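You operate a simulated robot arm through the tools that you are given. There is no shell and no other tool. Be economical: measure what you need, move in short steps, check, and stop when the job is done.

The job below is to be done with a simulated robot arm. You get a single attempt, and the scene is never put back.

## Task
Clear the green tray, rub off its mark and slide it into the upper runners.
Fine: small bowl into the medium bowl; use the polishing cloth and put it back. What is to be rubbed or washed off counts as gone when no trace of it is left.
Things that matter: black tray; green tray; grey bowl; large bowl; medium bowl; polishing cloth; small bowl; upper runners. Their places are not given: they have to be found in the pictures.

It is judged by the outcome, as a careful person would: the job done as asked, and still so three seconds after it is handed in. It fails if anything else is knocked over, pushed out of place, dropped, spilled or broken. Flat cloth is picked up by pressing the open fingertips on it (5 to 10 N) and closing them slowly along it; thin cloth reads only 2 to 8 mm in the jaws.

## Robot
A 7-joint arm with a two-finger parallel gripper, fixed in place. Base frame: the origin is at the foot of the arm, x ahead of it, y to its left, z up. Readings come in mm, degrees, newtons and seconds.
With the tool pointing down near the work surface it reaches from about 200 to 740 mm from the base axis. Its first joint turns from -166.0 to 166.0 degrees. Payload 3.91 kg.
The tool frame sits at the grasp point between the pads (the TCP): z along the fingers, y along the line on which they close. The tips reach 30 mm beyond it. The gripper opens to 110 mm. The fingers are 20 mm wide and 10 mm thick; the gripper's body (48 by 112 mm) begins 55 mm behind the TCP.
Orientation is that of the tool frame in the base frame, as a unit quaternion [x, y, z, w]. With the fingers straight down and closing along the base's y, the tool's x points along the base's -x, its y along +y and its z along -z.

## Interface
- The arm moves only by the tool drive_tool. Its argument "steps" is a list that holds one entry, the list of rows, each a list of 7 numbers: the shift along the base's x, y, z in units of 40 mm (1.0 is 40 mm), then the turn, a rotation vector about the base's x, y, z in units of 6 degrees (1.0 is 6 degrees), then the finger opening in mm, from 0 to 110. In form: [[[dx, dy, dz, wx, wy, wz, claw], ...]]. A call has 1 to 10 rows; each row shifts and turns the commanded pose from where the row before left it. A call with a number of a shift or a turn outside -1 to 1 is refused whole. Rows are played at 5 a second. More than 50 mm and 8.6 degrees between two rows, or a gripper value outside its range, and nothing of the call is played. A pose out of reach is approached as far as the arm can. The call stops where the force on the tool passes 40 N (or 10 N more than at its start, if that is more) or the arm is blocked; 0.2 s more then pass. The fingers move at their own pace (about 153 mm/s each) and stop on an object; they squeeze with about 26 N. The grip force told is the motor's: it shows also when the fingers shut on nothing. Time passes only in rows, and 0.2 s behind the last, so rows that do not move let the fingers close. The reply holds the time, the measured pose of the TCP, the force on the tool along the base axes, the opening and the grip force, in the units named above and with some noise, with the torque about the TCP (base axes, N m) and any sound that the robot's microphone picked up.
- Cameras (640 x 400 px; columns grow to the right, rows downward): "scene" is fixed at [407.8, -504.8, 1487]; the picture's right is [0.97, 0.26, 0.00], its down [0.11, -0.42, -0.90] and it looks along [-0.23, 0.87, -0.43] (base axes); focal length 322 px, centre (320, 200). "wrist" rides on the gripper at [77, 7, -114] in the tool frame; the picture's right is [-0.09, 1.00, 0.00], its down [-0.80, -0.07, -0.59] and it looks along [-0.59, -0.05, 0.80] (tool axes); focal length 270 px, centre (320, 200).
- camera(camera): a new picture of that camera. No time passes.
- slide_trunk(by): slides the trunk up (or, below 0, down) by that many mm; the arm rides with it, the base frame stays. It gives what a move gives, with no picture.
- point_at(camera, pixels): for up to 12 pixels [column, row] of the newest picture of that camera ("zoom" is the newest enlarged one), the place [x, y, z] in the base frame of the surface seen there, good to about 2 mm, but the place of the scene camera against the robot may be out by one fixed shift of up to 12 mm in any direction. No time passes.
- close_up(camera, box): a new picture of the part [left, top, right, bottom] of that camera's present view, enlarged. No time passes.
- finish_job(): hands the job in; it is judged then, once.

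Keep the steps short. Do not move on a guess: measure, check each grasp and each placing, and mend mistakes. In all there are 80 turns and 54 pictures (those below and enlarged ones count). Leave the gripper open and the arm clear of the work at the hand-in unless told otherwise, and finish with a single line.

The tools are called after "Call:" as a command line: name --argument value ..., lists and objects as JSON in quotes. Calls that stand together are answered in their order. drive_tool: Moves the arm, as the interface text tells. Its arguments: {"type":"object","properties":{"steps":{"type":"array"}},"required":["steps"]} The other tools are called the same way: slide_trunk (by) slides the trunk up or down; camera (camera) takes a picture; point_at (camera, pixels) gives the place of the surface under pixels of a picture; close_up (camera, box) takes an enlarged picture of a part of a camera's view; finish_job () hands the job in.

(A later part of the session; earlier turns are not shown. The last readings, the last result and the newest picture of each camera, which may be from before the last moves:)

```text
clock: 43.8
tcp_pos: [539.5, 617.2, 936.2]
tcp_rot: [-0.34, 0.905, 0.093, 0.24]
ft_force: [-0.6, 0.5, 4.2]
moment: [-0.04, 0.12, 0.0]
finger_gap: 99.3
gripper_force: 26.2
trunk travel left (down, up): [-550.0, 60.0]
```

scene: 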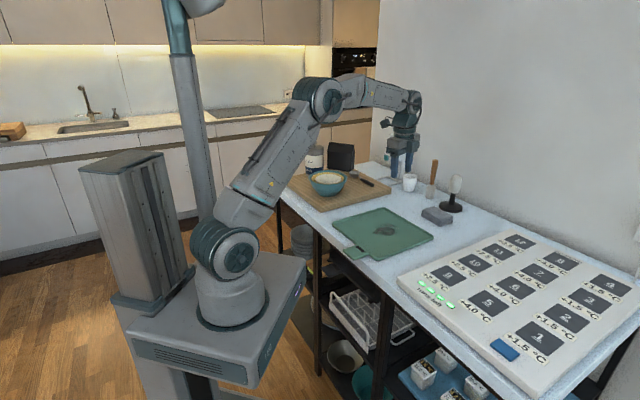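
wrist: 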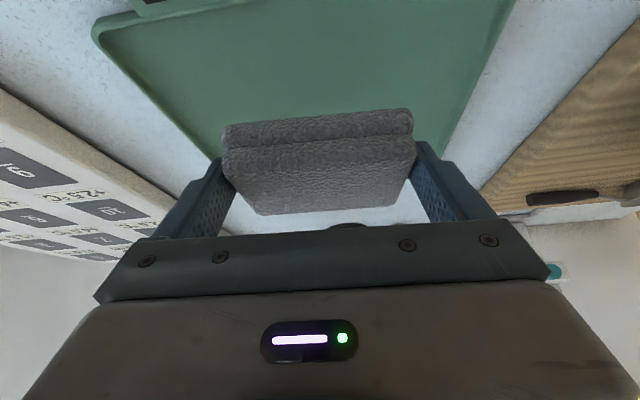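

Contact (4 N). Open and retreat along the finger line, then check.

Call:
drive_tool --steps '[[[0, 0, 0, 0, 0, 0, 104], [0, 0, 0, 0, 0, 0, 110], [0, 0, 0, 0, 0, 0, 110], [-0.169, -0.149, 0.391, 0, 0, 0, 110], [-0.169, -0.149, 0.391, 0, 0, 0, 110], [-0.169, -0.149, 0.391, 0, 0, 0, 110], [-0.169, -0.149, 0.391, 0, 0, 0, 110], [-0.169, -0.149, 0.391, 0, 0, 0, 110], [-0.5, -0.5, 0.5, 0, 0, 0, 110]]]'

Call:
camera --camera "wrist"

Call:
point_at --camera "wrist" --pixels '[[318, 85], [318, 60]]'

```text
clock: 45.8
tcp_pos: [483.3, 568.7, 1032.8]
tcp_rot: [-0.34, 0.905, 0.093, 0.239]
ft_force: [-0.2, -1.4, -0.5]
moment: [0.01, -0.06, -0.01]
finger_gap: 110.2
gripper_force: 0.0
trunk travel left (down, up): [-550.0, 60.0]
```

```text
21 pictures are left
```

wrist: 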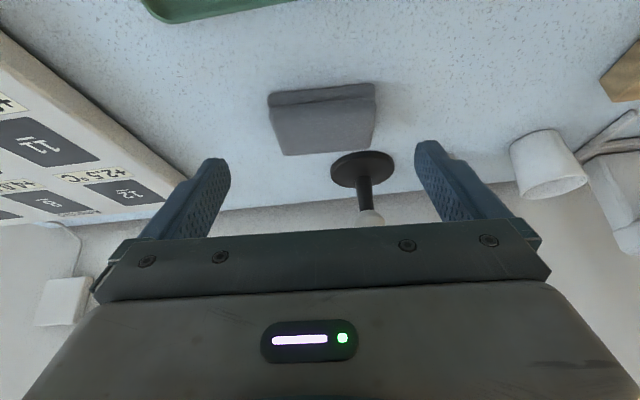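

```text
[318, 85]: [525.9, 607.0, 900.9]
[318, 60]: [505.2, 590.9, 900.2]
```

Cloth is back at its place. Now pull back to view the front: handle and runners.

Call:
drive_tool --steps '[[[-0.66, -0.795, 0, 0, 0, 0, 110], [-0.66, -0.795, 0, 0, 0, 0, 110], [-0.66, -0.795, 0, 0, 0, 0, 110], [-0.66, -0.795, 0, 0, 0, 0, 110], [-0.66, -0.795, 0, 0, 0, 0, 110], [-0.66, -0.795, 0, 0, 0, 0, 110], [-0.66, -0.795, 0, 0, 0, 0, 110], [-0.66, -0.795, 0, 0, 0, 0, 110], [-0.66, -0.795, -0.5, 0, 0, 0, 110], [-0.66, -0.795, -0.5, 0, 0, 0, 110]]]'

Call:
camera --camera "wrist"

```text
clock: 48.0
tcp_pos: [254.5, 308.9, 1019.5]
tcp_rot: [-0.339, 0.905, 0.091, 0.238]
ft_force: [-0.3, 0.1, -0.2]
moment: [0.0, -0.04, 0.01]
finger_gap: 110.0
gripper_force: 0.1
out of reach, approached as far as the arm can: row 9, 10
trunk travel left (down, up): [-550.0, 60.0]
```

```text
20 pictures are left
```

wrist: 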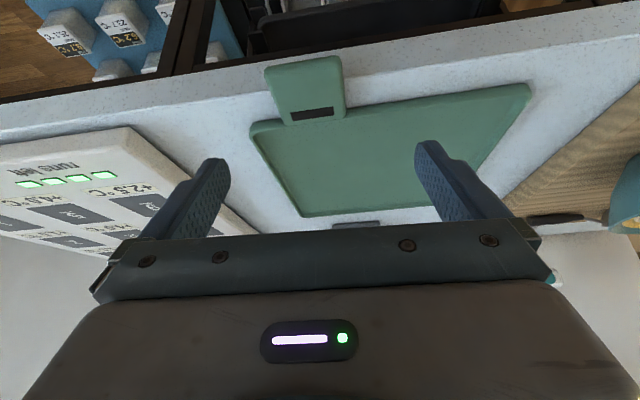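

Arm is at its near limit, but the handle is well seen. Measuring handle, tray front edge, and table edge.

Call:
point_at --camera "wrist" --pixels '[[266, 70], [338, 60], [278, 118], [343, 112], [305, 90], [255, 128], [525, 88], [304, 212], [400, 65], [180, 95], [450, 130], [300, 58]]'

Call:
close_up --camera "wrist" --box '[200, 0, 520, 130]'

Call:
point_at --camera "zoom" --pixels '[[60, 200], [120, 60], [300, 30], [500, 20], [470, 120], [200, 110], [320, 60], [440, 60], [100, 80], [600, 15]]'

```text
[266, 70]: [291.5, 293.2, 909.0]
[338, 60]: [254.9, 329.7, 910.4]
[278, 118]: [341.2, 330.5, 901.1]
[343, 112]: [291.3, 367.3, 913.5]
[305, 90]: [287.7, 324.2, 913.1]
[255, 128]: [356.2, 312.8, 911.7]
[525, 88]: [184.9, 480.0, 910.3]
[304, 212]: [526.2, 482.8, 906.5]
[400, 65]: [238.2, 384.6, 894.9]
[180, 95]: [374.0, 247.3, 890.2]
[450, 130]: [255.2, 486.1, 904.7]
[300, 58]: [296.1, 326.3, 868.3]
```

```text
2.00 times, centred on (360, 65) of wrist
```

zoom: 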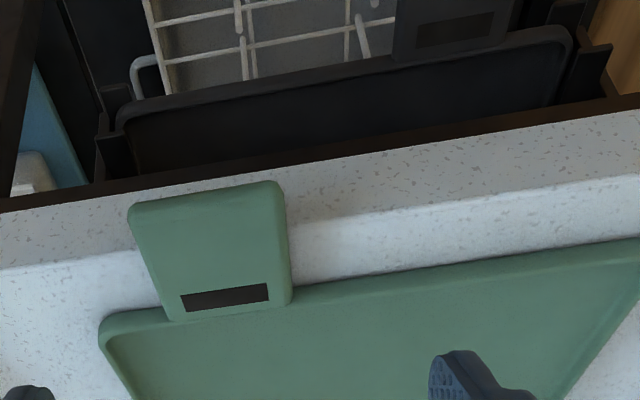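

```text
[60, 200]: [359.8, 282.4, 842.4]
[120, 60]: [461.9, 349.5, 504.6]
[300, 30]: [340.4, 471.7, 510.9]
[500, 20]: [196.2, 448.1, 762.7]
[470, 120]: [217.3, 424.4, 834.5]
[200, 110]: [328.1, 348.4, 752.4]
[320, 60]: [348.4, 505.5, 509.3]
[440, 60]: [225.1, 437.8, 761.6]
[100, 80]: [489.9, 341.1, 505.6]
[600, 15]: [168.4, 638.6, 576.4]
```

I need the platform's extent before lowering the trunk, so measure its edge in the scene picture.

Call:
camera --camera "scene"

Call:
point_at --camera "scene" --pixels '[[303, 261], [298, 275], [245, 372], [262, 250], [335, 255], [318, 300], [355, 330], [365, 262], [260, 380], [290, 300]]'

```text
18 pictures are left
```

scene: 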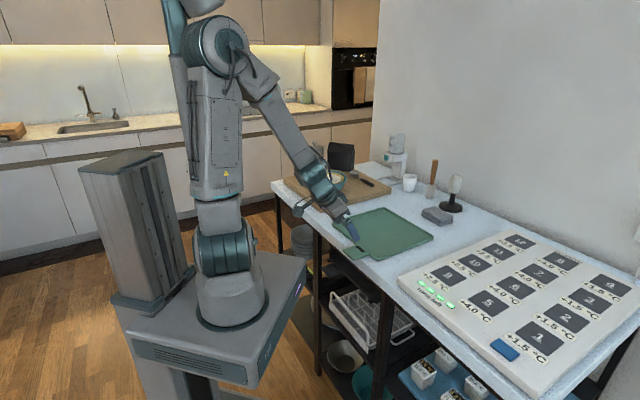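

```text
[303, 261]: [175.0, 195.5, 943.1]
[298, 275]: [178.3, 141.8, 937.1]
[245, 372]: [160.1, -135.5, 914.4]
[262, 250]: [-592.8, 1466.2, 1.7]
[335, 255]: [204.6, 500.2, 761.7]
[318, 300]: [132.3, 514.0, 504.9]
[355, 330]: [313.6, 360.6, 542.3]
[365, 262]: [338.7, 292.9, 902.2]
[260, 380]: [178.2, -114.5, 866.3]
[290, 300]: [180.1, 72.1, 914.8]
```

Table front is at n≈440 along (0.707,0.707); the handle spans n 413–468, w≈−27, 52 mm wide, overhanging only 27 mm. I will hold it from the front with the tool horizontal, fingers closing vertically, with the trunk lowered. First rise and tilt to horizontal in free air to test this posture.

Call:
drive_tool --steps '[[[0.08, 0.08, 1, 0, 0, 0, 60], [0.08, 0.08, 1, 0.665, -0.747, 0, 60], [0.08, 0.08, 1, 0.665, -0.747, 0, 60], [0.08, 0.08, 1, 0.665, -0.747, 0, 60], [0, 0, 1, 0.665, -0.747, 0, 60], [0, 0, 1, 0.665, -0.747, 0, 60], [0, 0, 1, 0.665, -0.747, 0, 60], [0, 0, 1, 0.665, -0.747, 0, 60], [0, 0, 1, 0.665, -0.747, 0, 60], [0, 0, 1, 0.665, -0.747, 0, 60]]]'

```text
clock: 50.2
tcp_pos: [268.2, 321.9, 1417.6]
tcp_rot: [-0.263, 0.697, 0.241, 0.622]
ft_force: [-0.2, 0.6, 0.0]
moment: [-0.01, 0.02, -0.01]
finger_gap: 60.2
gripper_force: 0.0
trunk travel left (down, up): [-550.0, 60.0]
```

Posture reachable. Finish tilt and yaw, then roll about the pointing axis so the fingers close vertically.

Call:
drive_tool --steps '[[[0, 0, 0, 0.698, -0.784, 0, 60], [0, 0, 0, 0, 0, 0.63, 60], [0, 0, 0, 1, 1, 0, 60], [0, 0, 0, 1, 1, 0, 60], [0, 0, 0, 1, 1, 0, 60], [0, 0, 0, 1, 1, 0, 60], [0, 0, 0, 1, 1, 0, 60], [0, 0, 0, 1, 1, 0, 60], [0, 0, 0, 1, 1, 0, 60], [0, 0, 0, 1, 1, 0, 60]]]'

Call:
drive_tool --steps '[[[0, 0, 0.1, 1, 1, 0, 60], [0, 0, 0.5, 1, 1, 0, 60], [0, 0, 0.5, 0.607, 0.607, 0, 60]]]'

```text
clock: 52.4
tcp_pos: [266.1, 320.5, 1417.3]
tcp_rot: [0.142, 0.69, 0.594, 0.388]
ft_force: [0.9, 0.0, 0.4]
moment: [-0.02, 0.03, -0.02]
finger_gap: 59.9
gripper_force: 0.1
trunk travel left (down, up): [-550.0, 60.0]
```

```text
clock: 53.2
tcp_pos: [266.3, 320.8, 1462.0]
tcp_rot: [0.273, 0.649, 0.658, 0.268]
ft_force: [-0.3, -0.3, -0.7]
moment: [0.02, -0.01, 0.0]
finger_gap: 60.1
gripper_force: 0.0
trunk travel left (down, up): [-550.0, 60.0]
```

Posture matches the target quaternion. To slide the tray off the table and into the runners the handle must come back to n≈185; test in free air whether the arm can go that near.

Call:
drive_tool --steps '[[[-0.5, -0.5, -0.5, 0, 0, 0, 60], [-0.5, -0.5, -0.5, 0, 0, 0, 60], [-0.5, -0.5, -0.5, 0, 0, 0, 60], [-0.5, -0.5, -0.5, 0, 0, 0, 60], [-0.5, -0.5, -0.5, 0, 0, 0, 60], [-0.5, -0.5, 0, 0, 0, 0, 60], [-0.5, -0.5, 0, 0, 0, 0, 60], [-0.5, -0.5, 0, 0, 0, 0, 60]]]'

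```text
clock: 54.0
tcp_pos: [253.1, 292.1, 1340.5]
tcp_rot: [0.313, 0.705, 0.595, 0.226]
ft_force: [0.6, -0.8, -0.7]
moment: [0.0, 0.03, -0.02]
finger_gap: 59.7
gripper_force: 0.1
trunk travel left (down, up): [-550.0, 60.0]
stopped in row 4: the arm was blocked; the commanded pose is now the measured one
```

The radial near limit is ≈385, so I'll instead: push the tray partly over the edge from inside its front lip with closed fingers, then grip its left side edge from the left. Turn the tool down again and go over the tray's front lip.

Call:
drive_tool --steps '[[[0.2, 0.4, 0, 0, 0, 0, 0], [0.07, 0.29, -0.6, -1, 1, 0, 0], [0.07, 0.29, -0.6, -1, 1, 0, 0], [0.07, 0.29, -0.8, -1, 1, 0, 0], [0.07, 0.29, -0.9, -1, 1, 0, 0], [0.09, 0.3, -0.9, -1, 1, 0, 0], [0.09, 0.3, -0.9, -1, 1, 0, 0], [0.09, 0.3, -0.9, -1, 1, 0, 0], [0.09, 0.3, -0.9, -1, 1, 0, 0], [0.09, 0.3, -0.9, -1, 1, 0, 0]]]'

```text
clock: 55.7
tcp_pos: [170.0, 419.4, 1150.9]
tcp_rot: [0.276, 0.933, 0.229, 0.04]
ft_force: [0.9, 0.9, -0.3]
moment: [0.01, 0.03, 0.03]
finger_gap: 0.0
gripper_force: 26.0
trunk travel left (down, up): [-550.0, 60.0]
stopped in row 8: the arm was blocked; the commanded pose is now the measured one
```

Stopped by a joint limit en route, but now in the familiar posture. Straighten the tool and move over the tray front.

Call:
drive_tool --steps '[[[0.5, 0, 0, -1, 0.5, 0, 0], [0.5, 0, 0, -1, 0.5, 0, 0], [0.5, 0, 0, -1, 0.5, 0, 0], [0.5, 0, 0, -1, 0.5, 0, 0], [0.5, 0, 0, 0, 0, 1, 0], [0.5, 0, 0, 0, 0, 1, 0], [0, 0, 0, 0, 0, 1, 0], [0, 0, 0, 0, 0, 1, 0], [0, 0, 0, 0, 0, 1, 0], [0, 0, 0, 0, 0, 1, 0]]]'

Call:
drive_tool --steps '[[[0, 0, -0.5, 0, 0, 1, 0], [0, 0, -0.5, 0, 0, 1, 0], [0, 0, -0.5, 0, 0, 1, 0], [0, 0, -0.5, 0, 0, 1, 0], [0, 0, -0.5, 0, 0, 1, 0], [0, 0, -0.5, 0, 0, 1, 0], [0, 0, -0.5, 0, 0, 1, 0]]]'

```text
clock: 56.3
tcp_pos: [93.9, 433.8, 1150.9]
tcp_rot: [0.164, 0.976, 0.146, -0.013]
ft_force: [0.4, 0.5, 0.0]
moment: [0.02, 0.03, 0.0]
finger_gap: 0.3
gripper_force: 26.0
trunk travel left (down, up): [-550.0, 60.0]
stopped in row 2: the arm was blocked; the commanded pose is now the measured one
```

```text
clock: 57.8
tcp_pos: [89.1, 441.8, 1074.3]
tcp_rot: [-0.153, 0.963, 0.201, -0.1]
ft_force: [-0.2, 0.0, 0.5]
moment: [-0.03, 0.02, -0.02]
finger_gap: 0.0
gripper_force: 25.8
trunk travel left (down, up): [-550.0, 60.0]
stopped in row 7: the arm was blocked; the commanded pose is now the measured one
```

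The arm is behaving oddly; look at it.

Call:
camera --camera "scene"

```text
17 pictures are left
```

scene: 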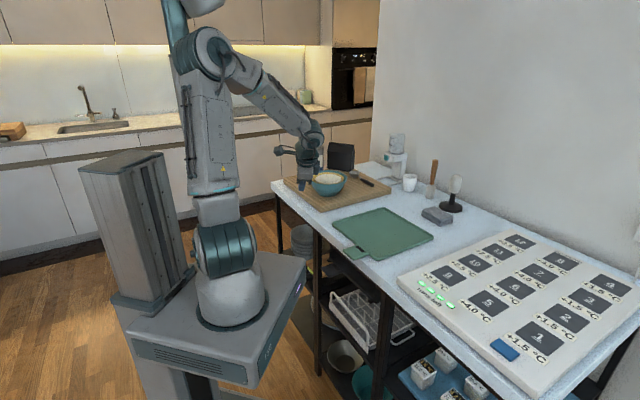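

Posture looks ordinary. Try a plain move up and toward +x.

Call:
drive_tool --steps '[[[0, 0, 0.7, 0, 0, 0, 0], [0.5, 0, 0.5, 0, 0, 0, 0], [0.5, 0, 0, 0, 0, 0, 0], [0.5, 0, 0, 0, 0, 0, 0]]]'

```text
clock: 58.8
tcp_pos: [149.9, 441.0, 1133.6]
tcp_rot: [-0.151, 0.957, 0.22, -0.112]
ft_force: [0.3, -0.6, -0.3]
moment: [0.02, -0.02, 0.01]
finger_gap: 0.0
gripper_force: 25.8
trunk travel left (down, up): [-550.0, 60.0]
```

Works. Now straighten (28° tilt about azimuth 126°) while moving to +x.

Call:
drive_tool --steps '[[[0.5, 0, 0, 0, 0, 0, 0], [0.5, 0, 0, -0.64, -0.47, 0, 0], [0.5, 0, 0, -0.64, -0.47, 0, 0], [0.5, 0, 0, -0.64, -0.47, 0, 0], [0.5, 0, 0, -0.64, -0.47, 0, 0], [0.5, 0, 0, -0.64, -0.47, 0, 0], [0.5, 0, 0, -0.64, -0.47, 0, 0]]]'

```text
clock: 59.5
tcp_pos: [203.8, 436.4, 1167.3]
tcp_rot: [-0.154, 0.959, 0.213, -0.106]
ft_force: [0.2, -0.7, -0.6]
moment: [0.0, 0.01, 0.01]
finger_gap: 0.0
gripper_force: 26.6
trunk travel left (down, up): [-550.0, 60.0]
stopped in row 3: the arm was blocked; the commanded pose is now the measured one
```

A wrist joint seems near a limit at this near radius. Move outward first, then straighten.

Call:
drive_tool --steps '[[[0.5, 0.5, 0, 0, 0, 0, 0], [0.5, 0.5, 0, 0, 0, 0, 0], [0.5, 0.5, 0, 0, 0, 0, 0], [0.5, 0.5, 0, 0, 0, 0, 0], [0.5, 0.2, 0, -0.5, -0.37, 0, 0], [0.5, 0.2, 0, -0.5, -0.37, 0, 0], [0, 0, 0, -0.5, -0.37, 0, 0], [0, 0, 0, -0.5, -0.37, 0, 0]]]'

```text
clock: 61.3
tcp_pos: [324.6, 534.2, 1166.8]
tcp_rot: [-0.159, 0.981, 0.099, -0.046]
ft_force: [-0.1, 0.5, 0.3]
moment: [-0.01, 0.0, -0.02]
finger_gap: 0.2
gripper_force: 26.0
trunk travel left (down, up): [-550.0, 60.0]
```

Works. Finish straightening and yaw to 45°.

Call:
drive_tool --steps '[[[0, 0, 0, -0.58, -0.39, 0, 0], [0, 0, 0, -0.58, -0.39, 0, 0], [0, 0, 0, -0.58, -0.39, 0, 0], [0, 0, 0, 0, 0, 0.9, 0], [0, 0, 0, 0, 0, 0.9, 0], [0, 0, 0, 0, 0, 0.9, 0], [0, 0, 0, 0, 0, 0.9, 0], [0, 0, 0, 0, 0, 0.9, 0]]]'

```text
clock: 63.1
tcp_pos: [324.1, 533.0, 1167.7]
tcp_rot: [-0.387, 0.922, 0.0, -0.001]
ft_force: [0.2, -0.4, 0.3]
moment: [-0.02, 0.02, 0.02]
finger_gap: 0.0
gripper_force: 25.8
trunk travel left (down, up): [-550.0, 60.0]
```

Now straight, yaw 45.5°. Go down inside the tray just behind its front lip (n=500, w=−89).

Call:
drive_tool --steps '[[[-0.14, -0.486, -0.85, 0, 0, 0, 0], [-0.14, -0.486, -0.85, 0, 0, 0, 0], [-0.14, -0.486, -0.85, 0, 0, 0, 0], [-0.14, -0.486, -0.85, 0, 0, 0, 0], [-0.14, -0.486, -0.85, 0, 0, 0, 0], [-0.14, -0.486, -0.85, 0, 0, 0, 0], [0, 0, -0.3, 0, 0, 0, 0], [0, 0, 0, 0, 0, 0, 0]]]'

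Call:
camera --camera "wrist"

```text
clock: 64.9
tcp_pos: [289.7, 417.0, 950.5]
tcp_rot: [-0.386, 0.922, 0.0, -0.001]
ft_force: [-0.6, 0.4, 0.3]
moment: [0.01, 0.01, 0.03]
finger_gap: 0.0
gripper_force: 26.4
trunk travel left (down, up): [-550.0, 60.0]
```

```text
16 pictures are left
```

wrist: 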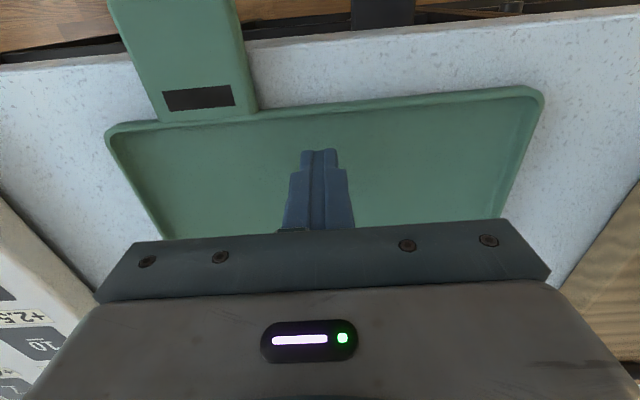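

Lower to 2 mm above the floor and push outward toward the robot, in stages.

Call:
drive_tool --steps '[[[0, 0, -0.34, 0, 0, 0, 0], [-0.25, -0.25, 0, 0, 0, 0, 0], [-0.25, -0.25, 0, 0, 0, 0, 0], [-0.25, -0.25, 0, 0, 0, 0, 0], [-0.25, -0.25, 0, 0, 0, 0, 0]]]'

Call:
camera --camera "wrist"

```text
clock: 66.1
tcp_pos: [250.4, 376.9, 937.7]
tcp_rot: [-0.385, 0.923, 0.0, -0.001]
ft_force: [0.2, -0.4, -0.3]
moment: [0.01, -0.01, -0.04]
finger_gap: 0.2
gripper_force: 26.2
trunk travel left (down, up): [-550.0, 60.0]
```

```text
15 pictures are left
```

wrist: 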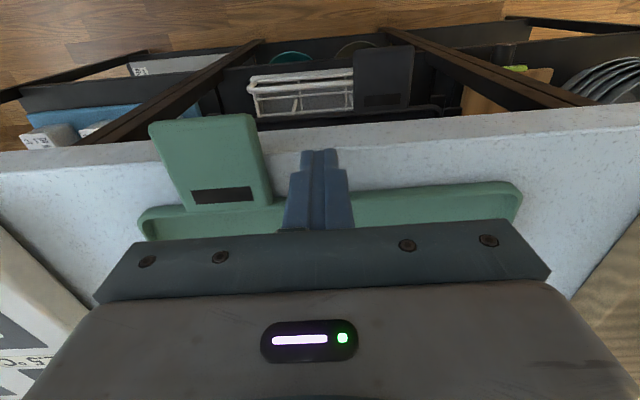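

The force is nil; check whether the tray moved.

Call:
point_at --camera "wrist" --pixels '[[145, 210], [515, 185], [160, 125], [248, 117], [215, 150], [450, 200], [170, 225], [500, 200], [318, 155], [385, 70], [400, 120], [440, 110]]'

```text
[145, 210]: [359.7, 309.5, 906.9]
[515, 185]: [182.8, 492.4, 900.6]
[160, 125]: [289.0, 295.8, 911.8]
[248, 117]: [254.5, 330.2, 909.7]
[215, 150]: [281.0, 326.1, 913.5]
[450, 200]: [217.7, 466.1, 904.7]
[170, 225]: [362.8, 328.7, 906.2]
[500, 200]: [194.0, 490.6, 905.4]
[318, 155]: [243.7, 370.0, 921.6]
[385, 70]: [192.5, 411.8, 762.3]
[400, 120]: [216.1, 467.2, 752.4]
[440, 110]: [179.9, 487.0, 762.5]
```

The fingers slipped over the lip; tray unmoved. Instead grip the handle's sides from above (closing along its 52 mm width) at its overhanging end and pull.

Call:
drive_tool --steps '[[[0, 0, 0.6, 0, 0, 0, 40], [0, 0, 0.6, 0, 0, 0, 86], [0.38, -0.69, 0, 0, 0, 0, 86], [0.38, -0.69, 0, 0, 0, 0, 86], [0, 0, -0.5, 0, 0, 0, 86], [0, 0, -0.5, 0, 0, 0, 86], [0, 0, -0.5, 0, 0, 0, 86], [0, 0, 0, 0, 0, 0, 86]]]'

Call:
camera --camera "wrist"

```text
clock: 67.9
tcp_pos: [280.3, 320.8, 925.7]
tcp_rot: [-0.386, 0.923, -0.001, 0.0]
ft_force: [0.4, -0.1, -0.6]
moment: [-0.04, 0.05, -0.01]
finger_gap: 86.0
gripper_force: 0.1
trunk travel left (down, up): [-550.0, 60.0]
```

```text
14 pictures are left
```

wrist: 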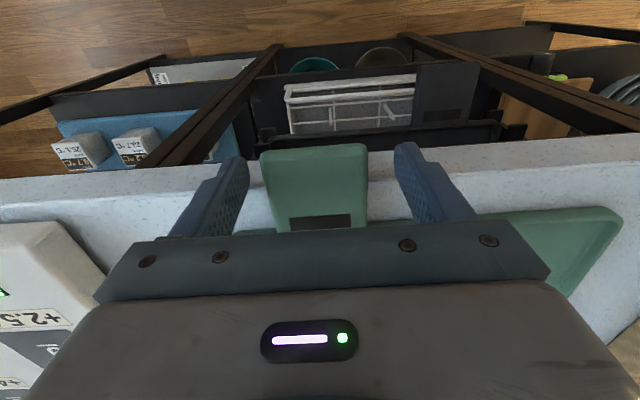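

Well placed. Close on the handle and pull a first 40 mm.

Call:
drive_tool --steps '[[[0, 0, 0, 0, 0, 0, 60], [0, 0, 0, 0, 0, 0, 40], [0, 0, 0, 0, 0, 0, 40], [-0.2, -0.2, 0, 0, 0, 0, 40], [-0.25, -0.25, 0, 0, 0, 0, 40], [-0.25, -0.25, 0, 0, 0, 0, 40]]]'

```text
clock: 69.3
tcp_pos: [253.4, 293.6, 926.4]
tcp_rot: [-0.386, 0.922, -0.001, -0.001]
ft_force: [1.0, 0.7, 12.4]
moment: [0.41, -0.24, -0.07]
finger_gap: 59.9
gripper_force: 26.1
trunk travel left (down, up): [-550.0, 60.0]
```

Held (60 mm), moved 39 mm. Pull another 60 mm.

Call:
drive_tool --steps '[[[-0.25, -0.25, 0.02, 0, 0, 0, 40], [-0.25, -0.25, 0, 0, 0, 0, 40], [-0.25, -0.25, 0, 0, 0, 0, 40], [-0.25, -0.25, 0, 0, 0, 0, 40], [-0.15, -0.15, 0, 0, 0, 0, 40]]]'

Call:
camera --camera "scene"

```text
clock: 70.5
tcp_pos: [207.2, 247.1, 926.2]
tcp_rot: [-0.385, 0.923, -0.001, -0.001]
ft_force: [-0.5, -0.1, -0.7]
moment: [-0.29, 0.1, -0.01]
finger_gap: 59.7
gripper_force: 26.5
trunk travel left (down, up): [-550.0, 60.0]
```

```text
13 pictures are left
```

scene: 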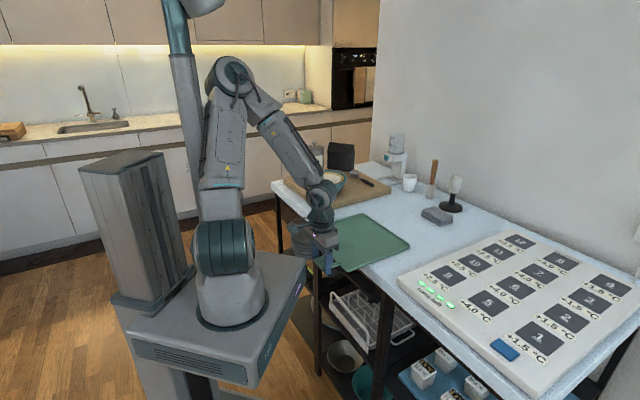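

Tray overhangs by ~104 mm more. Test its weight: lift the handle 6 mm with the back still on the table.

Call:
drive_tool --steps '[[[0, 0, 0.1, 0, 0, 0, 40], [0, 0, 0.05, 0, 0, 0, 40], [0, 0, 0, 0, 0, 0, 40], [0, 0, 0, 0, 0, 0, 40]]]'

```text
clock: 71.5
tcp_pos: [206.6, 247.0, 932.4]
tcp_rot: [-0.385, 0.923, 0.0, -0.001]
ft_force: [-0.3, 0.0, -2.1]
moment: [-0.32, 0.14, 0.03]
finger_gap: 59.8
gripper_force: 26.0
trunk travel left (down, up): [-550.0, 60.0]
```

Weight comes to ≈2.3 N (0.23 kg), and this side grip on the handle already carries the moment — so I can carry the tray this way with a straight-down tool, once the trunk is lower. Set it down, release, rise.

Call:
drive_tool --steps '[[[0, 0, -0.1, 0, 0, 0, 40], [0, 0, -0.05, 0, 0, 0, 40], [0, 0, 0, 0, 0, 0, 75], [0, 0, 0, 0, 0, 0, 86], [0, 0, 0.5, 0, 0, 0, 86], [0, 0, 1, 0, 0, 0, 86], [0, 0, 1, 0, 0, 0, 86], [0, 0, 1, 0, 0, 0, 86], [0, 0, 1, 0, 0, 0, 86], [0, 0, 1, 0, 0, 0, 86]]]'

Call:
drive_tool --steps '[[[0, 0, 1, 0, 0, 0, 86], [0, 0, 1, 0, 0, 0, 86], [0, 0, 1, 0, 0, 0, 86], [0, 0, 1, 0, 0, 0, 86], [0, 0, 1, 0, 0, 0, 86], [0, 0, 1, 0, 0, 0, 86]]]'

```text
clock: 73.1
tcp_pos: [265.6, 199.3, 999.7]
tcp_rot: [-0.269, 0.963, -0.026, 0.006]
ft_force: [0.3, 0.9, 0.4]
moment: [-0.01, -0.02, -0.03]
finger_gap: 85.8
gripper_force: 0.1
trunk travel left (down, up): [-550.0, 60.0]
stopped in row 7: the arm was blocked; the commanded pose is now the measured one
```

```text
clock: 73.6
tcp_pos: [307.6, 145.2, 1058.9]
tcp_rot: [-0.152, 0.988, -0.034, 0.008]
ft_force: [-0.1, 0.2, -0.6]
moment: [-0.05, -0.04, 0.01]
finger_gap: 85.8
gripper_force: 0.0
trunk travel left (down, up): [-550.0, 60.0]
stopped in row 2: the arm was blocked; the commanded pose is now the measured one
```

Near-limit again at shoulder height. Go outward first, then up.

Call:
drive_tool --steps '[[[0.7, 0.5, 0, 0, 0, 0, 86], [0.7, 0.5, 0.2, 0, 0, 0, 86], [0.3, 0.6, 0.8, 0, 0, 0, 86], [0, 0.5, 0.8, 0, 0, 0, 86], [0, 0.2, 0.9, 0, 0, 0, 86], [0, 0, 1, 0, 0, 0, 86], [0, 0, 1, 0, 0, 0, 86], [0, 0, 1, 0, 0, 0, 86], [0, 0, 1, 0, 0, 0, 86], [0, 0, 1, 0, 0, 0, 86]]]'

```text
clock: 75.8
tcp_pos: [375.2, 236.6, 1367.3]
tcp_rot: [-0.152, 0.988, -0.036, 0.009]
ft_force: [0.1, -0.1, 0.2]
moment: [-0.03, 0.0, 0.0]
finger_gap: 86.0
gripper_force: 0.1
trunk travel left (down, up): [-550.0, 60.0]
```

Now lower the trunk by 300 (tool ends at z≈1067, clear of everything).

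Call:
slide_trunk --by -300

Call:
drive_tool --steps '[[[-0.2, 0.2, 0.9, 0, 0, 0.8, 86], [-0.2, 0.2, 0.9, 0, 0, 0.8, 86], [-0.2, 0.2, 0.9, 0, 0, 0.8, 86], [-0.2, 0.2, 0.9, 0, 0, 0.8, 86], [-0.2, 0.2, 0, 0, 0, 0.8, 86]]]'

Call:
slide_trunk --by -150

Call:
camera --camera "scene"

```text
clock: 78.8
tcp_pos: [375.7, 236.5, 1065.9]
tcp_rot: [-0.151, 0.988, -0.034, 0.01]
ft_force: [0.9, -0.3, 0.3]
moment: [-0.01, 0.02, -0.03]
finger_gap: 85.9
gripper_force: 0.1
trunk travel left (down, up): [-250.0, 360.0]
```

```text
clock: 80.0
tcp_pos: [336.2, 264.0, 1153.9]
tcp_rot: [-0.325, 0.945, -0.033, 0.016]
ft_force: [0.1, -0.1, -0.3]
moment: [-0.02, 0.0, 0.02]
finger_gap: 85.8
gripper_force: 0.0
out of reach, approached as far as the arm can: row 3, 4
trunk travel left (down, up): [-250.0, 360.0]
```

```text
clock: 81.8
tcp_pos: [337.0, 260.9, 1003.4]
tcp_rot: [-0.323, 0.946, -0.032, 0.016]
ft_force: [0.5, 0.1, 0.6]
moment: [0.01, 0.04, -0.01]
finger_gap: 86.2
gripper_force: 0.1
trunk travel left (down, up): [-100.0, 510.0]
```

```text
12 pictures are left
```

scene: 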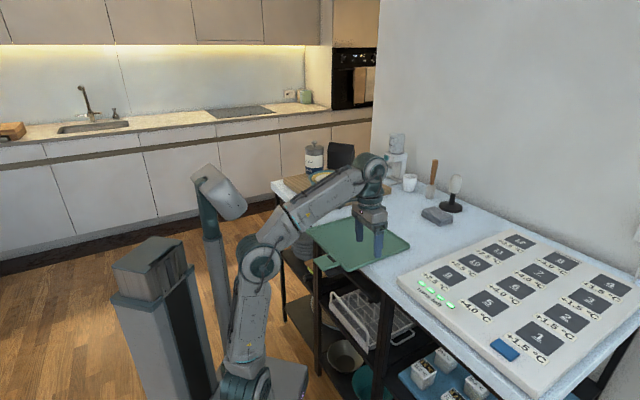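

Trunk is down 450. Straighten, yaw to 45°, and go above the handle near the tray (n=348, w=−28).

Call:
drive_tool --steps '[[[-0.5, 0, -0.1, 0.48, 0.49, 0, 86], [-0.8, 0.05, 0, 0, 0, 0.61, 86], [-0.8, 0.05, -0.2, 0, 0, 0.61, 86], [-0.675, 0.03, -0.2, 0, 0, 0, 86]]]'

Call:
camera --camera "wrist"

```text
clock: 82.8
tcp_pos: [224.4, 268.0, 983.0]
tcp_rot: [-0.385, 0.923, -0.001, -0.001]
ft_force: [1.0, 0.9, -0.6]
moment: [-0.03, 0.0, 0.0]
finger_gap: 85.7
gripper_force: 0.0
trunk travel left (down, up): [-100.0, 510.0]
```

```text
11 pictures are left
```

wrist: 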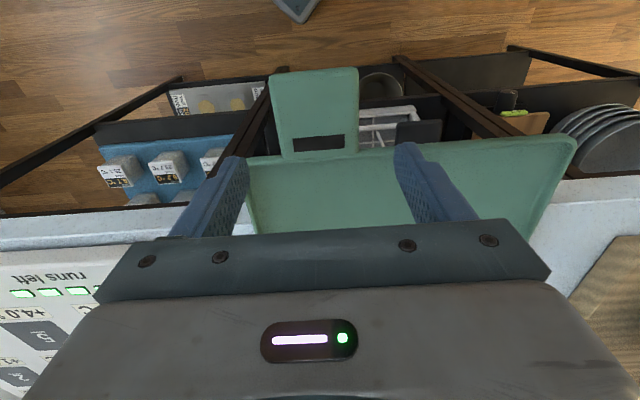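

Call:
point_at --camera "wrist" --pixels '[[272, 78], [354, 72], [285, 153], [356, 148], [318, 105], [255, 165], [570, 145], [450, 175]]'

```text
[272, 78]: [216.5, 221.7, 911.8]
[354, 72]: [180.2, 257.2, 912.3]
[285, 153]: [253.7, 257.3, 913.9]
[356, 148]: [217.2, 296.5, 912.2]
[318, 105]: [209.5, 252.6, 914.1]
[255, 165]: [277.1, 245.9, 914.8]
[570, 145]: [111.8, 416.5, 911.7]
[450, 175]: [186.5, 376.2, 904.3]
```

Handle: n 310–361, w −29. Now measure the runner brackets through an enlarged scene view.

Call:
close_up --camera "scene" --box '[300, 235, 400, 300]'

```text
6.15 times, centred on (350, 268) of scene
```

zoom: 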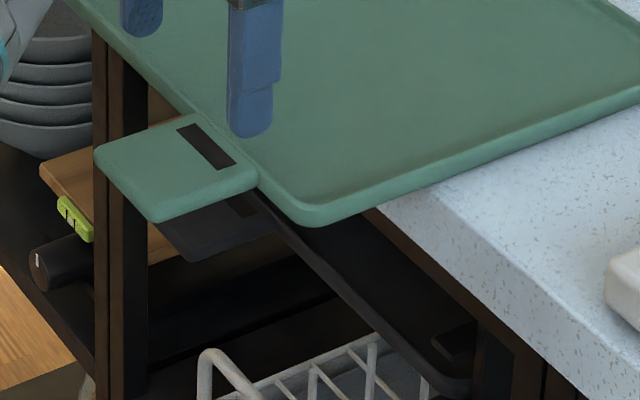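

Call:
point_at --camera "zoom" --pixels '[[440, 343], [455, 335], [470, 328], [455, 350], [465, 345], [462, 383], [380, 330], [430, 350], [495, 360], [200, 240], [308, 215], [158, 215]]'

```text
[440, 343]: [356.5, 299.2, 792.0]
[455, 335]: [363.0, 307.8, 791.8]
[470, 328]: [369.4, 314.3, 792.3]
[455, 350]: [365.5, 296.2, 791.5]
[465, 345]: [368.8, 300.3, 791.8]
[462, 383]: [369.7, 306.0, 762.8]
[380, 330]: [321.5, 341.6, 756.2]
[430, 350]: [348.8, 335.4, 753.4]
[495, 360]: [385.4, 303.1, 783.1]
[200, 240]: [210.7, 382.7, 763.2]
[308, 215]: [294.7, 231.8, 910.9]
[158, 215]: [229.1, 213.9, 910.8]
```

Right upper runner top is z≈791.8, its front starts n≈463; the green tray's right corner and the black tray's right corner share the same w (44.5 vs 45), so lateral alignment is already right. Now grip the handle near the tray.

Call:
drive_tool --steps '[[[0.035, -0.035, -0.6, 0, 0, 0, 86], [0, 0, -0.6, 0, 0, 0, 86], [0, 0, -0.575, 0, 0, 0, 86], [0, 0, 0, 0, 0, 0, 70], [0, 0, 0, 0, 0, 0, 50], [0, 0, 0, 0, 0, 0, 40], [0, 0, 0, 0, 0, 0, 40]]]'

```text
clock: 84.4
tcp_pos: [226.6, 267.3, 913.4]
tcp_rot: [-0.383, 0.924, -0.001, 0.0]
ft_force: [0.4, 0.5, -0.2]
moment: [-0.25, 0.1, -0.05]
finger_gap: 59.8
gripper_force: 26.1
trunk travel left (down, up): [-100.0, 510.0]
```

Gripped. Lift 16 mm and check how level the tray stays.

Call:
drive_tool --steps '[[[0, 0, 0.1, 0, 0, 0, 40], [0, 0, 0.15, 0, 0, 0, 40], [0, 0, 0.15, 0, 0, 0, 40], [0, 0, 0, 0, 0, 0, 40], [0, 0, 0, 0, 0, 0, 40]]]'

Call:
camera --camera "scene"

Call:
point_at --camera "scene" --pixels '[[372, 252], [395, 245], [380, 225], [360, 260], [345, 262], [365, 232]]'

```text
clock: 85.6
tcp_pos: [226.5, 266.4, 927.7]
tcp_rot: [-0.383, 0.924, 0.0, -0.002]
ft_force: [0.1, 0.3, -2.2]
moment: [-0.24, 0.11, -0.01]
finger_gap: 59.8
gripper_force: 25.7
trunk travel left (down, up): [-100.0, 510.0]
```

```text
9 pictures are left
```

scene: 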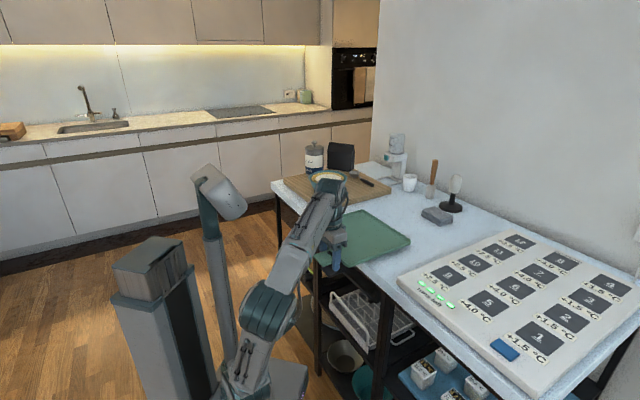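

```text
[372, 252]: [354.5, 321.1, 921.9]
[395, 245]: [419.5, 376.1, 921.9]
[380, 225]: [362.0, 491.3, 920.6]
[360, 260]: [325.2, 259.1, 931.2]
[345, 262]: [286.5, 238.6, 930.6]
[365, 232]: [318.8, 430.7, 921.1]
```

Tray is lifted level (floor z 921 front and back) — the grip holds. Withdraw toward the robot in stages.

Call:
drive_tool --steps '[[[-0.2, -0.2, 0.1, 0, 0, 0, 40], [-0.37, -0.37, 0, 0, 0, 0, 40], [-0.37, -0.37, 0, 0, 0, 0, 40], [-0.37, -0.37, 0, 0, 0, 0, 40], [-0.37, -0.37, 0, 0, 0, 0, 40]]]'

```text
clock: 86.8
tcp_pos: [159.3, 197.7, 931.4]
tcp_rot: [-0.384, 0.923, -0.001, 0.0]
ft_force: [-0.2, -0.2, -1.9]
moment: [-0.23, 0.06, 0.0]
finger_gap: 60.1
gripper_force: 25.8
trunk travel left (down, up): [-100.0, 510.0]
```

Call:
drive_tool --steps '[[[-0.36, -0.36, 0, 0, 0, 0, 40], [-0.36, -0.36, 0, 0, 0, 0, 40], [-0.36, -0.36, 0, 0, 0, 0, 40], [-0.36, -0.36, 0, 0, 0, 0, 40]]]'

Call:
camera --camera "scene"

```text
clock: 87.8
tcp_pos: [150.9, 195.7, 931.6]
tcp_rot: [-0.383, 0.924, -0.001, 0.0]
ft_force: [-0.3, 0.1, -2.0]
moment: [-0.25, 0.12, 0.0]
finger_gap: 59.9
gripper_force: 25.8
out of reach, approached as far as the arm can: row 1, 2, 3, 4
trunk travel left (down, up): [-100.0, 510.0]
```

```text
8 pictures are left
```

scene: 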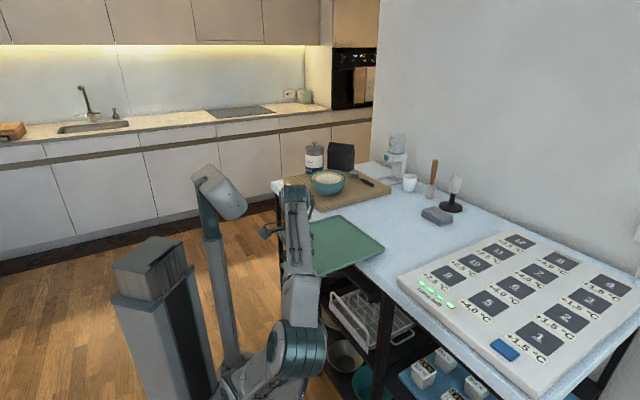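

Out of reach nearer than ~246 with the trunk so low (wrist bends too far). Raise the trunk by 240 with the tray held (nothing above it), then come down again and retry.

Call:
slide_trunk --by 240

Call:
drive_tool --steps '[[[0.25, 0.2, -0.6, 0, 0, 0, 40], [0.25, 0.2, -0.6, 0, 0, 0, 40], [0.25, 0.2, -0.6, 0, 0, 0, 40], [0.25, 0.2, -0.6, 0, 0, 0, 40], [0, 0, -0.6, 0, 0, 0, 40], [0, 0, -0.6, 0, 0, 0, 40], [0, 0, -0.6, 0, 0, 0, 40], [0, 0, -0.6, 0, 0, 0, 40], [0, 0, -0.6, 0, 0, 0, 40], [0, 0, -0.4, 0, 0, 0, 40]]]'

```text
clock: 90.3
tcp_pos: [150.9, 195.8, 1173.4]
tcp_rot: [-0.382, 0.924, -0.001, -0.001]
ft_force: [-0.7, -0.1, -1.4]
moment: [-0.27, 0.11, 0.0]
finger_gap: 59.7
gripper_force: 25.7
trunk travel left (down, up): [-340.0, 270.0]
```

```text
clock: 92.5
tcp_pos: [190.9, 228.3, 939.8]
tcp_rot: [-0.384, 0.923, -0.001, -0.001]
ft_force: [0.0, 0.1, -2.9]
moment: [-0.24, 0.11, -0.04]
finger_gap: 59.7
gripper_force: 25.7
trunk travel left (down, up): [-340.0, 270.0]
```

Good. Now retry going nearer.

Call:
drive_tool --steps '[[[-0.3, -0.28, 0, 0, 0, 0, 40], [-0.3, -0.3, 0, 0, 0, 0, 40], [-0.3, -0.3, 0, 0, 0, 0, 40], [-0.3, -0.3, 0, 0, 0, 0, 40], [-0.3, -0.3, 0, 0, 0, 0, 40], [-0.3, -0.3, 0, 0, 0, 0, 40], [-0.3, -0.3, 0, 0, 0, 0, 40]]]'

```text
clock: 94.1
tcp_pos: [106.4, 145.1, 939.5]
tcp_rot: [-0.384, 0.923, -0.001, -0.001]
ft_force: [-0.3, 0.3, -2.0]
moment: [-0.27, 0.07, -0.01]
finger_gap: 59.7
gripper_force: 26.0
trunk travel left (down, up): [-340.0, 270.0]
```

Reached n=178. Go 10 mm more and check the clearance to the table edge.

Call:
drive_tool --steps '[[[-0.2, -0.2, 0, 0, 0, 0, 40], [0, 0, 0, 0, 0, 0, 40]]]'

Call:
close_up --camera "scene" --box '[240, 190, 420, 310]'

Call:
point_at --camera "zoom" --pixels '[[400, 190], [290, 115], [430, 235], [330, 140], [350, 280], [300, 180]]'

```text
clock: 94.7
tcp_pos: [99.7, 145.2, 934.4]
tcp_rot: [-0.383, 0.924, -0.001, 0.0]
ft_force: [-0.3, -0.5, -2.1]
moment: [-0.24, 0.13, 0.02]
finger_gap: 59.8
gripper_force: 25.7
out of reach, approached as far as the arm can: row 1
trunk travel left (down, up): [-340.0, 270.0]
```

```text
3.33 times, centred on (330, 250) of scene
```

zoom: 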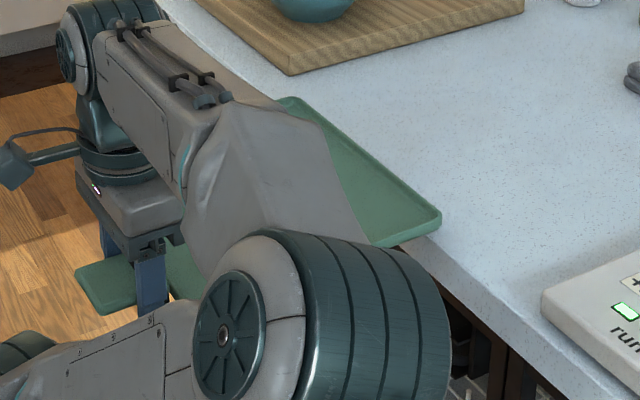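

```text
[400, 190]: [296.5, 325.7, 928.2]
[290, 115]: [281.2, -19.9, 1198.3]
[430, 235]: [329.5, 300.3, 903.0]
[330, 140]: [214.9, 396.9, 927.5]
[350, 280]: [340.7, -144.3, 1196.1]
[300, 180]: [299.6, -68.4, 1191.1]
```

Limit reached at radius ≈176; the back edge is still ≈445. Shifting left along the limit circle allows a smaller n: go to n≈150, w≈−90, to descend there.

Call:
drive_tool --steps '[[[-0.3, 0.2, 0.1, 0, 0, 0, 40], [-0.5, 0.22, 0.1, 0, 0, 0, 40], [-0.62, 0.2, 0, 0, 0, 0, 40], [0, 0, 0, 0, 0, 0, 40]]]'

Call:
camera --camera "wrist"

```text
clock: 95.7
tcp_pos: [41.8, 171.0, 942.5]
tcp_rot: [-0.384, 0.923, -0.001, -0.001]
ft_force: [0.8, -0.3, -2.5]
moment: [-0.28, 0.09, 0.01]
finger_gap: 59.8
gripper_force: 26.0
trunk travel left (down, up): [-340.0, 270.0]
```

```text
6 pictures are left
```

wrist: 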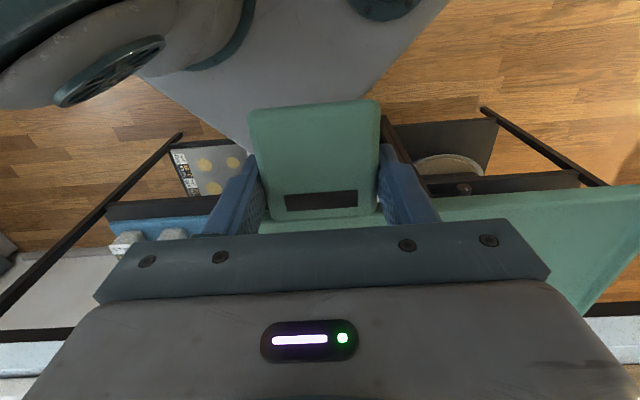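

Back edge now ≈422 (table edge 440), clear. Descend to z≈808.

Call:
drive_tool --steps '[[[0, 0, -0.5, 0, 0, 0, 40], [0, 0, -0.6, 0, 0, 0, 40], [0, 0, -0.6, 0, 0, 0, 40], [0, 0, -0.6, 0, 0, 0, 40]]]'

Call:
drive_tool --steps '[[[0, 0, -0.5, 0, 0, 0, 40], [0, 0, -0.5, 0, 0, 0, 40], [0, 0, 0, 0, 0, 0, 40]]]'

```text
clock: 96.7
tcp_pos: [37.9, 203.6, 885.7]
tcp_rot: [-0.384, 0.924, -0.001, 0.0]
ft_force: [-7.5, -6.1, -0.7]
moment: [0.0, -0.34, -0.34]
finger_gap: 59.7
gripper_force: 26.5
out of reach, approached as far as the arm can: row 2, 3, 4
trunk travel left (down, up): [-340.0, 270.0]
```

```text
clock: 97.5
tcp_pos: [35.4, 219.3, 860.5]
tcp_rot: [-0.384, 0.923, -0.003, -0.001]
ft_force: [-18.8, -35.4, -3.4]
moment: [-0.73, -0.21, -0.64]
finger_gap: 59.7
gripper_force: 26.5
out of reach, approached as far as the arm can: row 1, 2
trunk travel left (down, up): [-340.0, 270.0]
```

At this height the near limit grew and the tray's back edge pressed on the table front. Back up to z≈942, then descend instead with the trunk (the arm rides rigidly).

Call:
drive_tool --steps '[[[0, -0.1, 0.1, 0, 0, 0, 40], [0.02, -0.2, 0.4, 0, 0, 0, 40], [0.03, -0.25, 0.5, 0, 0, 0, 40], [0.04, -0.25, 0.5, 0, 0, 0, 40], [0.04, -0.3, 0.5, 0, 0, 0, 40], [0.04, -0.12, 0.05, 0, 0, 0, 40], [0, 0, 0, 0, 0, 0, 40]]]'

Call:
close_up --camera "wrist" --box '[200, 60, 640, 330]'

Call:
point_at --camera "zoom" --pixels '[[80, 75], [250, 65], [160, 120], [85, 225], [330, 210], [400, 225], [600, 195], [560, 320], [520, 250]]'

```text
clock: 99.1
tcp_pos: [45.3, 174.2, 942.6]
tcp_rot: [-0.384, 0.924, -0.001, -0.002]
ft_force: [0.5, 1.1, -1.7]
moment: [-0.23, 0.1, 0.03]
finger_gap: 59.7
gripper_force: 26.1
trunk travel left (down, up): [-340.0, 270.0]
```

```text
1.45 times, centred on (420, 195) of wrist
```

zoom: 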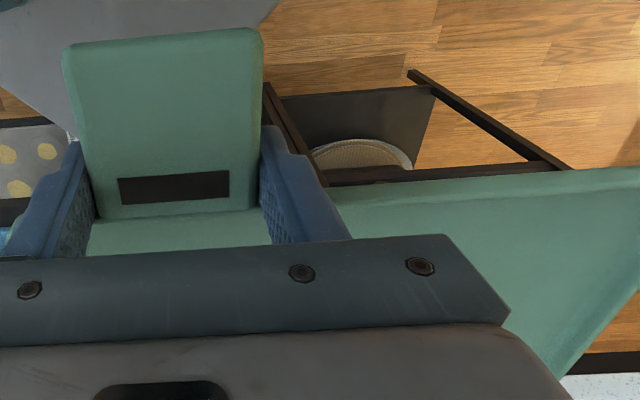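

```text
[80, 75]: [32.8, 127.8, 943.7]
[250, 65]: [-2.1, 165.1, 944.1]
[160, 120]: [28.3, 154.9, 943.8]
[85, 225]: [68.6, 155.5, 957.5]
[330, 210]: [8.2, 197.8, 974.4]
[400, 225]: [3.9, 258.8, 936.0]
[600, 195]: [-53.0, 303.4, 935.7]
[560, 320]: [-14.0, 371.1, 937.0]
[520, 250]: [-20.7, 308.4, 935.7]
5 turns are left
```

Tray still level and well held. Only 5 turns remain, so I combine steps: ride down 134 mm with the trunk, shift back to w≈−29 along the limit circle, and start entering the upper runners.

Call:
slide_trunk --by -134

Call:
drive_tool --steps '[[[0.42, -0.1, 0, 0, 0, 0, 40], [0.4, -0.15, 0, 0, 0, 0, 40], [0.36, -0.2, 0, 0, 0, 0, 40], [0.32, -0.245, 0, 0, 0, 0, 40], [0, 0, 0, 0, 0, 0, 40], [0.2, 0.2, 0, 0, 0, 0, 40], [0.25, 0.25, 0, 0, 0, 0, 40], [0.3, 0.3, 0, 0, 0, 0, 40], [0.3, 0.3, 0, 0, 0, 0, 40]]]'

Call:
close_up --camera "scene" --box '[260, 210, 420, 320]'

Call:
point_at --camera "zoom" --pixels '[[440, 235], [420, 260], [400, 230], [455, 255], [380, 270], [470, 265]]'

```text
clock: 100.7
tcp_pos: [44.7, 174.7, 809.7]
tcp_rot: [-0.384, 0.923, -0.001, -0.001]
ft_force: [0.1, 0.6, -1.2]
moment: [-0.24, 0.12, -0.02]
finger_gap: 59.7
gripper_force: 26.2
trunk travel left (down, up): [-206.0, 404.0]
```

```text
clock: 102.7
tcp_pos: [146.3, 189.7, 808.9]
tcp_rot: [-0.385, 0.923, -0.001, -0.001]
ft_force: [0.2, -0.4, -2.1]
moment: [-0.25, 0.1, -0.04]
finger_gap: 59.8
gripper_force: 25.7
trunk travel left (down, up): [-206.0, 404.0]
```

```text
3.64 times, centred on (340, 265) of scene
```

zoom: 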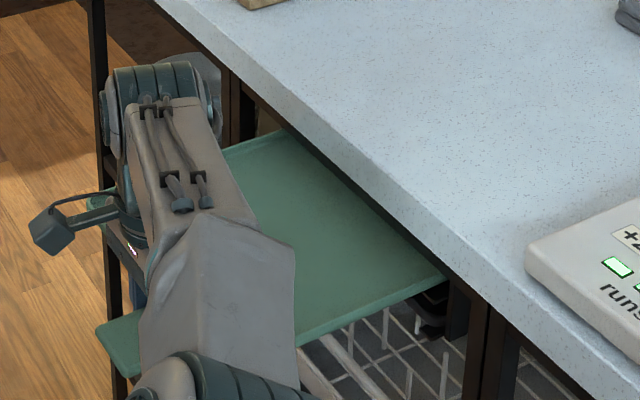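

```text
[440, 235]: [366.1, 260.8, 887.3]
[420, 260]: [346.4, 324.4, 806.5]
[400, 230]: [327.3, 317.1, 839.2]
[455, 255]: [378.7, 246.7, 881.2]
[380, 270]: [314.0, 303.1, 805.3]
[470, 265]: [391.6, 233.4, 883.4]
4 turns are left
```

It is entering cleanly between the runners, no contact. Insert on to n≈409 and begin lowering by 6 mm.

Call:
drive_tool --steps '[[[0.365, 0.313, 0, 0, 0, 0, 40], [0.339, 0.339, 0, 0, 0, 0, 40], [0.339, 0.339, 0, 0, 0, 0, 40], [0.339, 0.339, 0, 0, 0, 0, 40], [0.339, 0.339, 0, 0, 0, 0, 40], [0.339, 0.339, 0, 0, 0, 0, 40], [0.339, 0.339, 0, 0, 0, 0, 40], [0.339, 0.339, 0, 0, 0, 0, 40], [0.32, 0.32, 0, 0, 0, 0, 40], [0, 0, 0, 0, 0, 0, 40]]]'

Call:
drive_tool --steps '[[[0, 0, -0.05, 0, 0, 0, 40], [0, 0, -0.05, 0, 0, 0, 40], [0, 0, -0.05, 0, 0, 0, 40], [0, 0, 0, 0, 0, 0, 40]]]'

Call:
close_up --camera "scene" --box '[280, 220, 420, 320]'

Call:
point_at --camera "zoom" --pixels '[[400, 285], [430, 300], [350, 240], [440, 320], [300, 270], [250, 240], [380, 290], [460, 310]]'

```text
clock: 104.7
tcp_pos: [258.7, 298.6, 808.4]
tcp_rot: [-0.384, 0.923, -0.006, -0.007]
ft_force: [-20.8, -31.2, 12.7]
moment: [2.89, -2.49, -0.89]
finger_gap: 60.1
gripper_force: 25.9
trunk travel left (down, up): [-206.0, 404.0]
stopped in row 9: the force on the tool passed its limit at 62 N (the readings are from after the stop); the commanded pose is now the measured one
```

```text
clock: 105.1
tcp_pos: [257.1, 298.7, 807.1]
tcp_rot: [-0.385, 0.923, -0.006, -0.005]
ft_force: [-24.1, -37.6, 18.2]
moment: [3.71, -3.0, -1.1]
finger_gap: 59.8
gripper_force: 25.8
trunk travel left (down, up): [-206.0, 404.0]
stopped in row 2: the force on the tool passed its limit at 51 N (the readings are from after the stop); the commanded pose is now the measured one
```

```text
4.00 times, centred on (350, 270) of scene
```

zoom: 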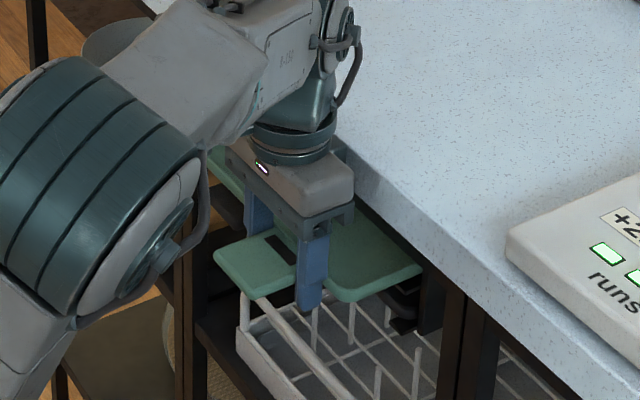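

```text
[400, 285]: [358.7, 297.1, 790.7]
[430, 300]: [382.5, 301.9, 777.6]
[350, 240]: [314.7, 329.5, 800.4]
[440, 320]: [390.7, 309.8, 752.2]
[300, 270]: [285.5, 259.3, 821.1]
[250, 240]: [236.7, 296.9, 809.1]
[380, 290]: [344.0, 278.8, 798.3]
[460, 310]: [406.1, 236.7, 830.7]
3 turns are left
```

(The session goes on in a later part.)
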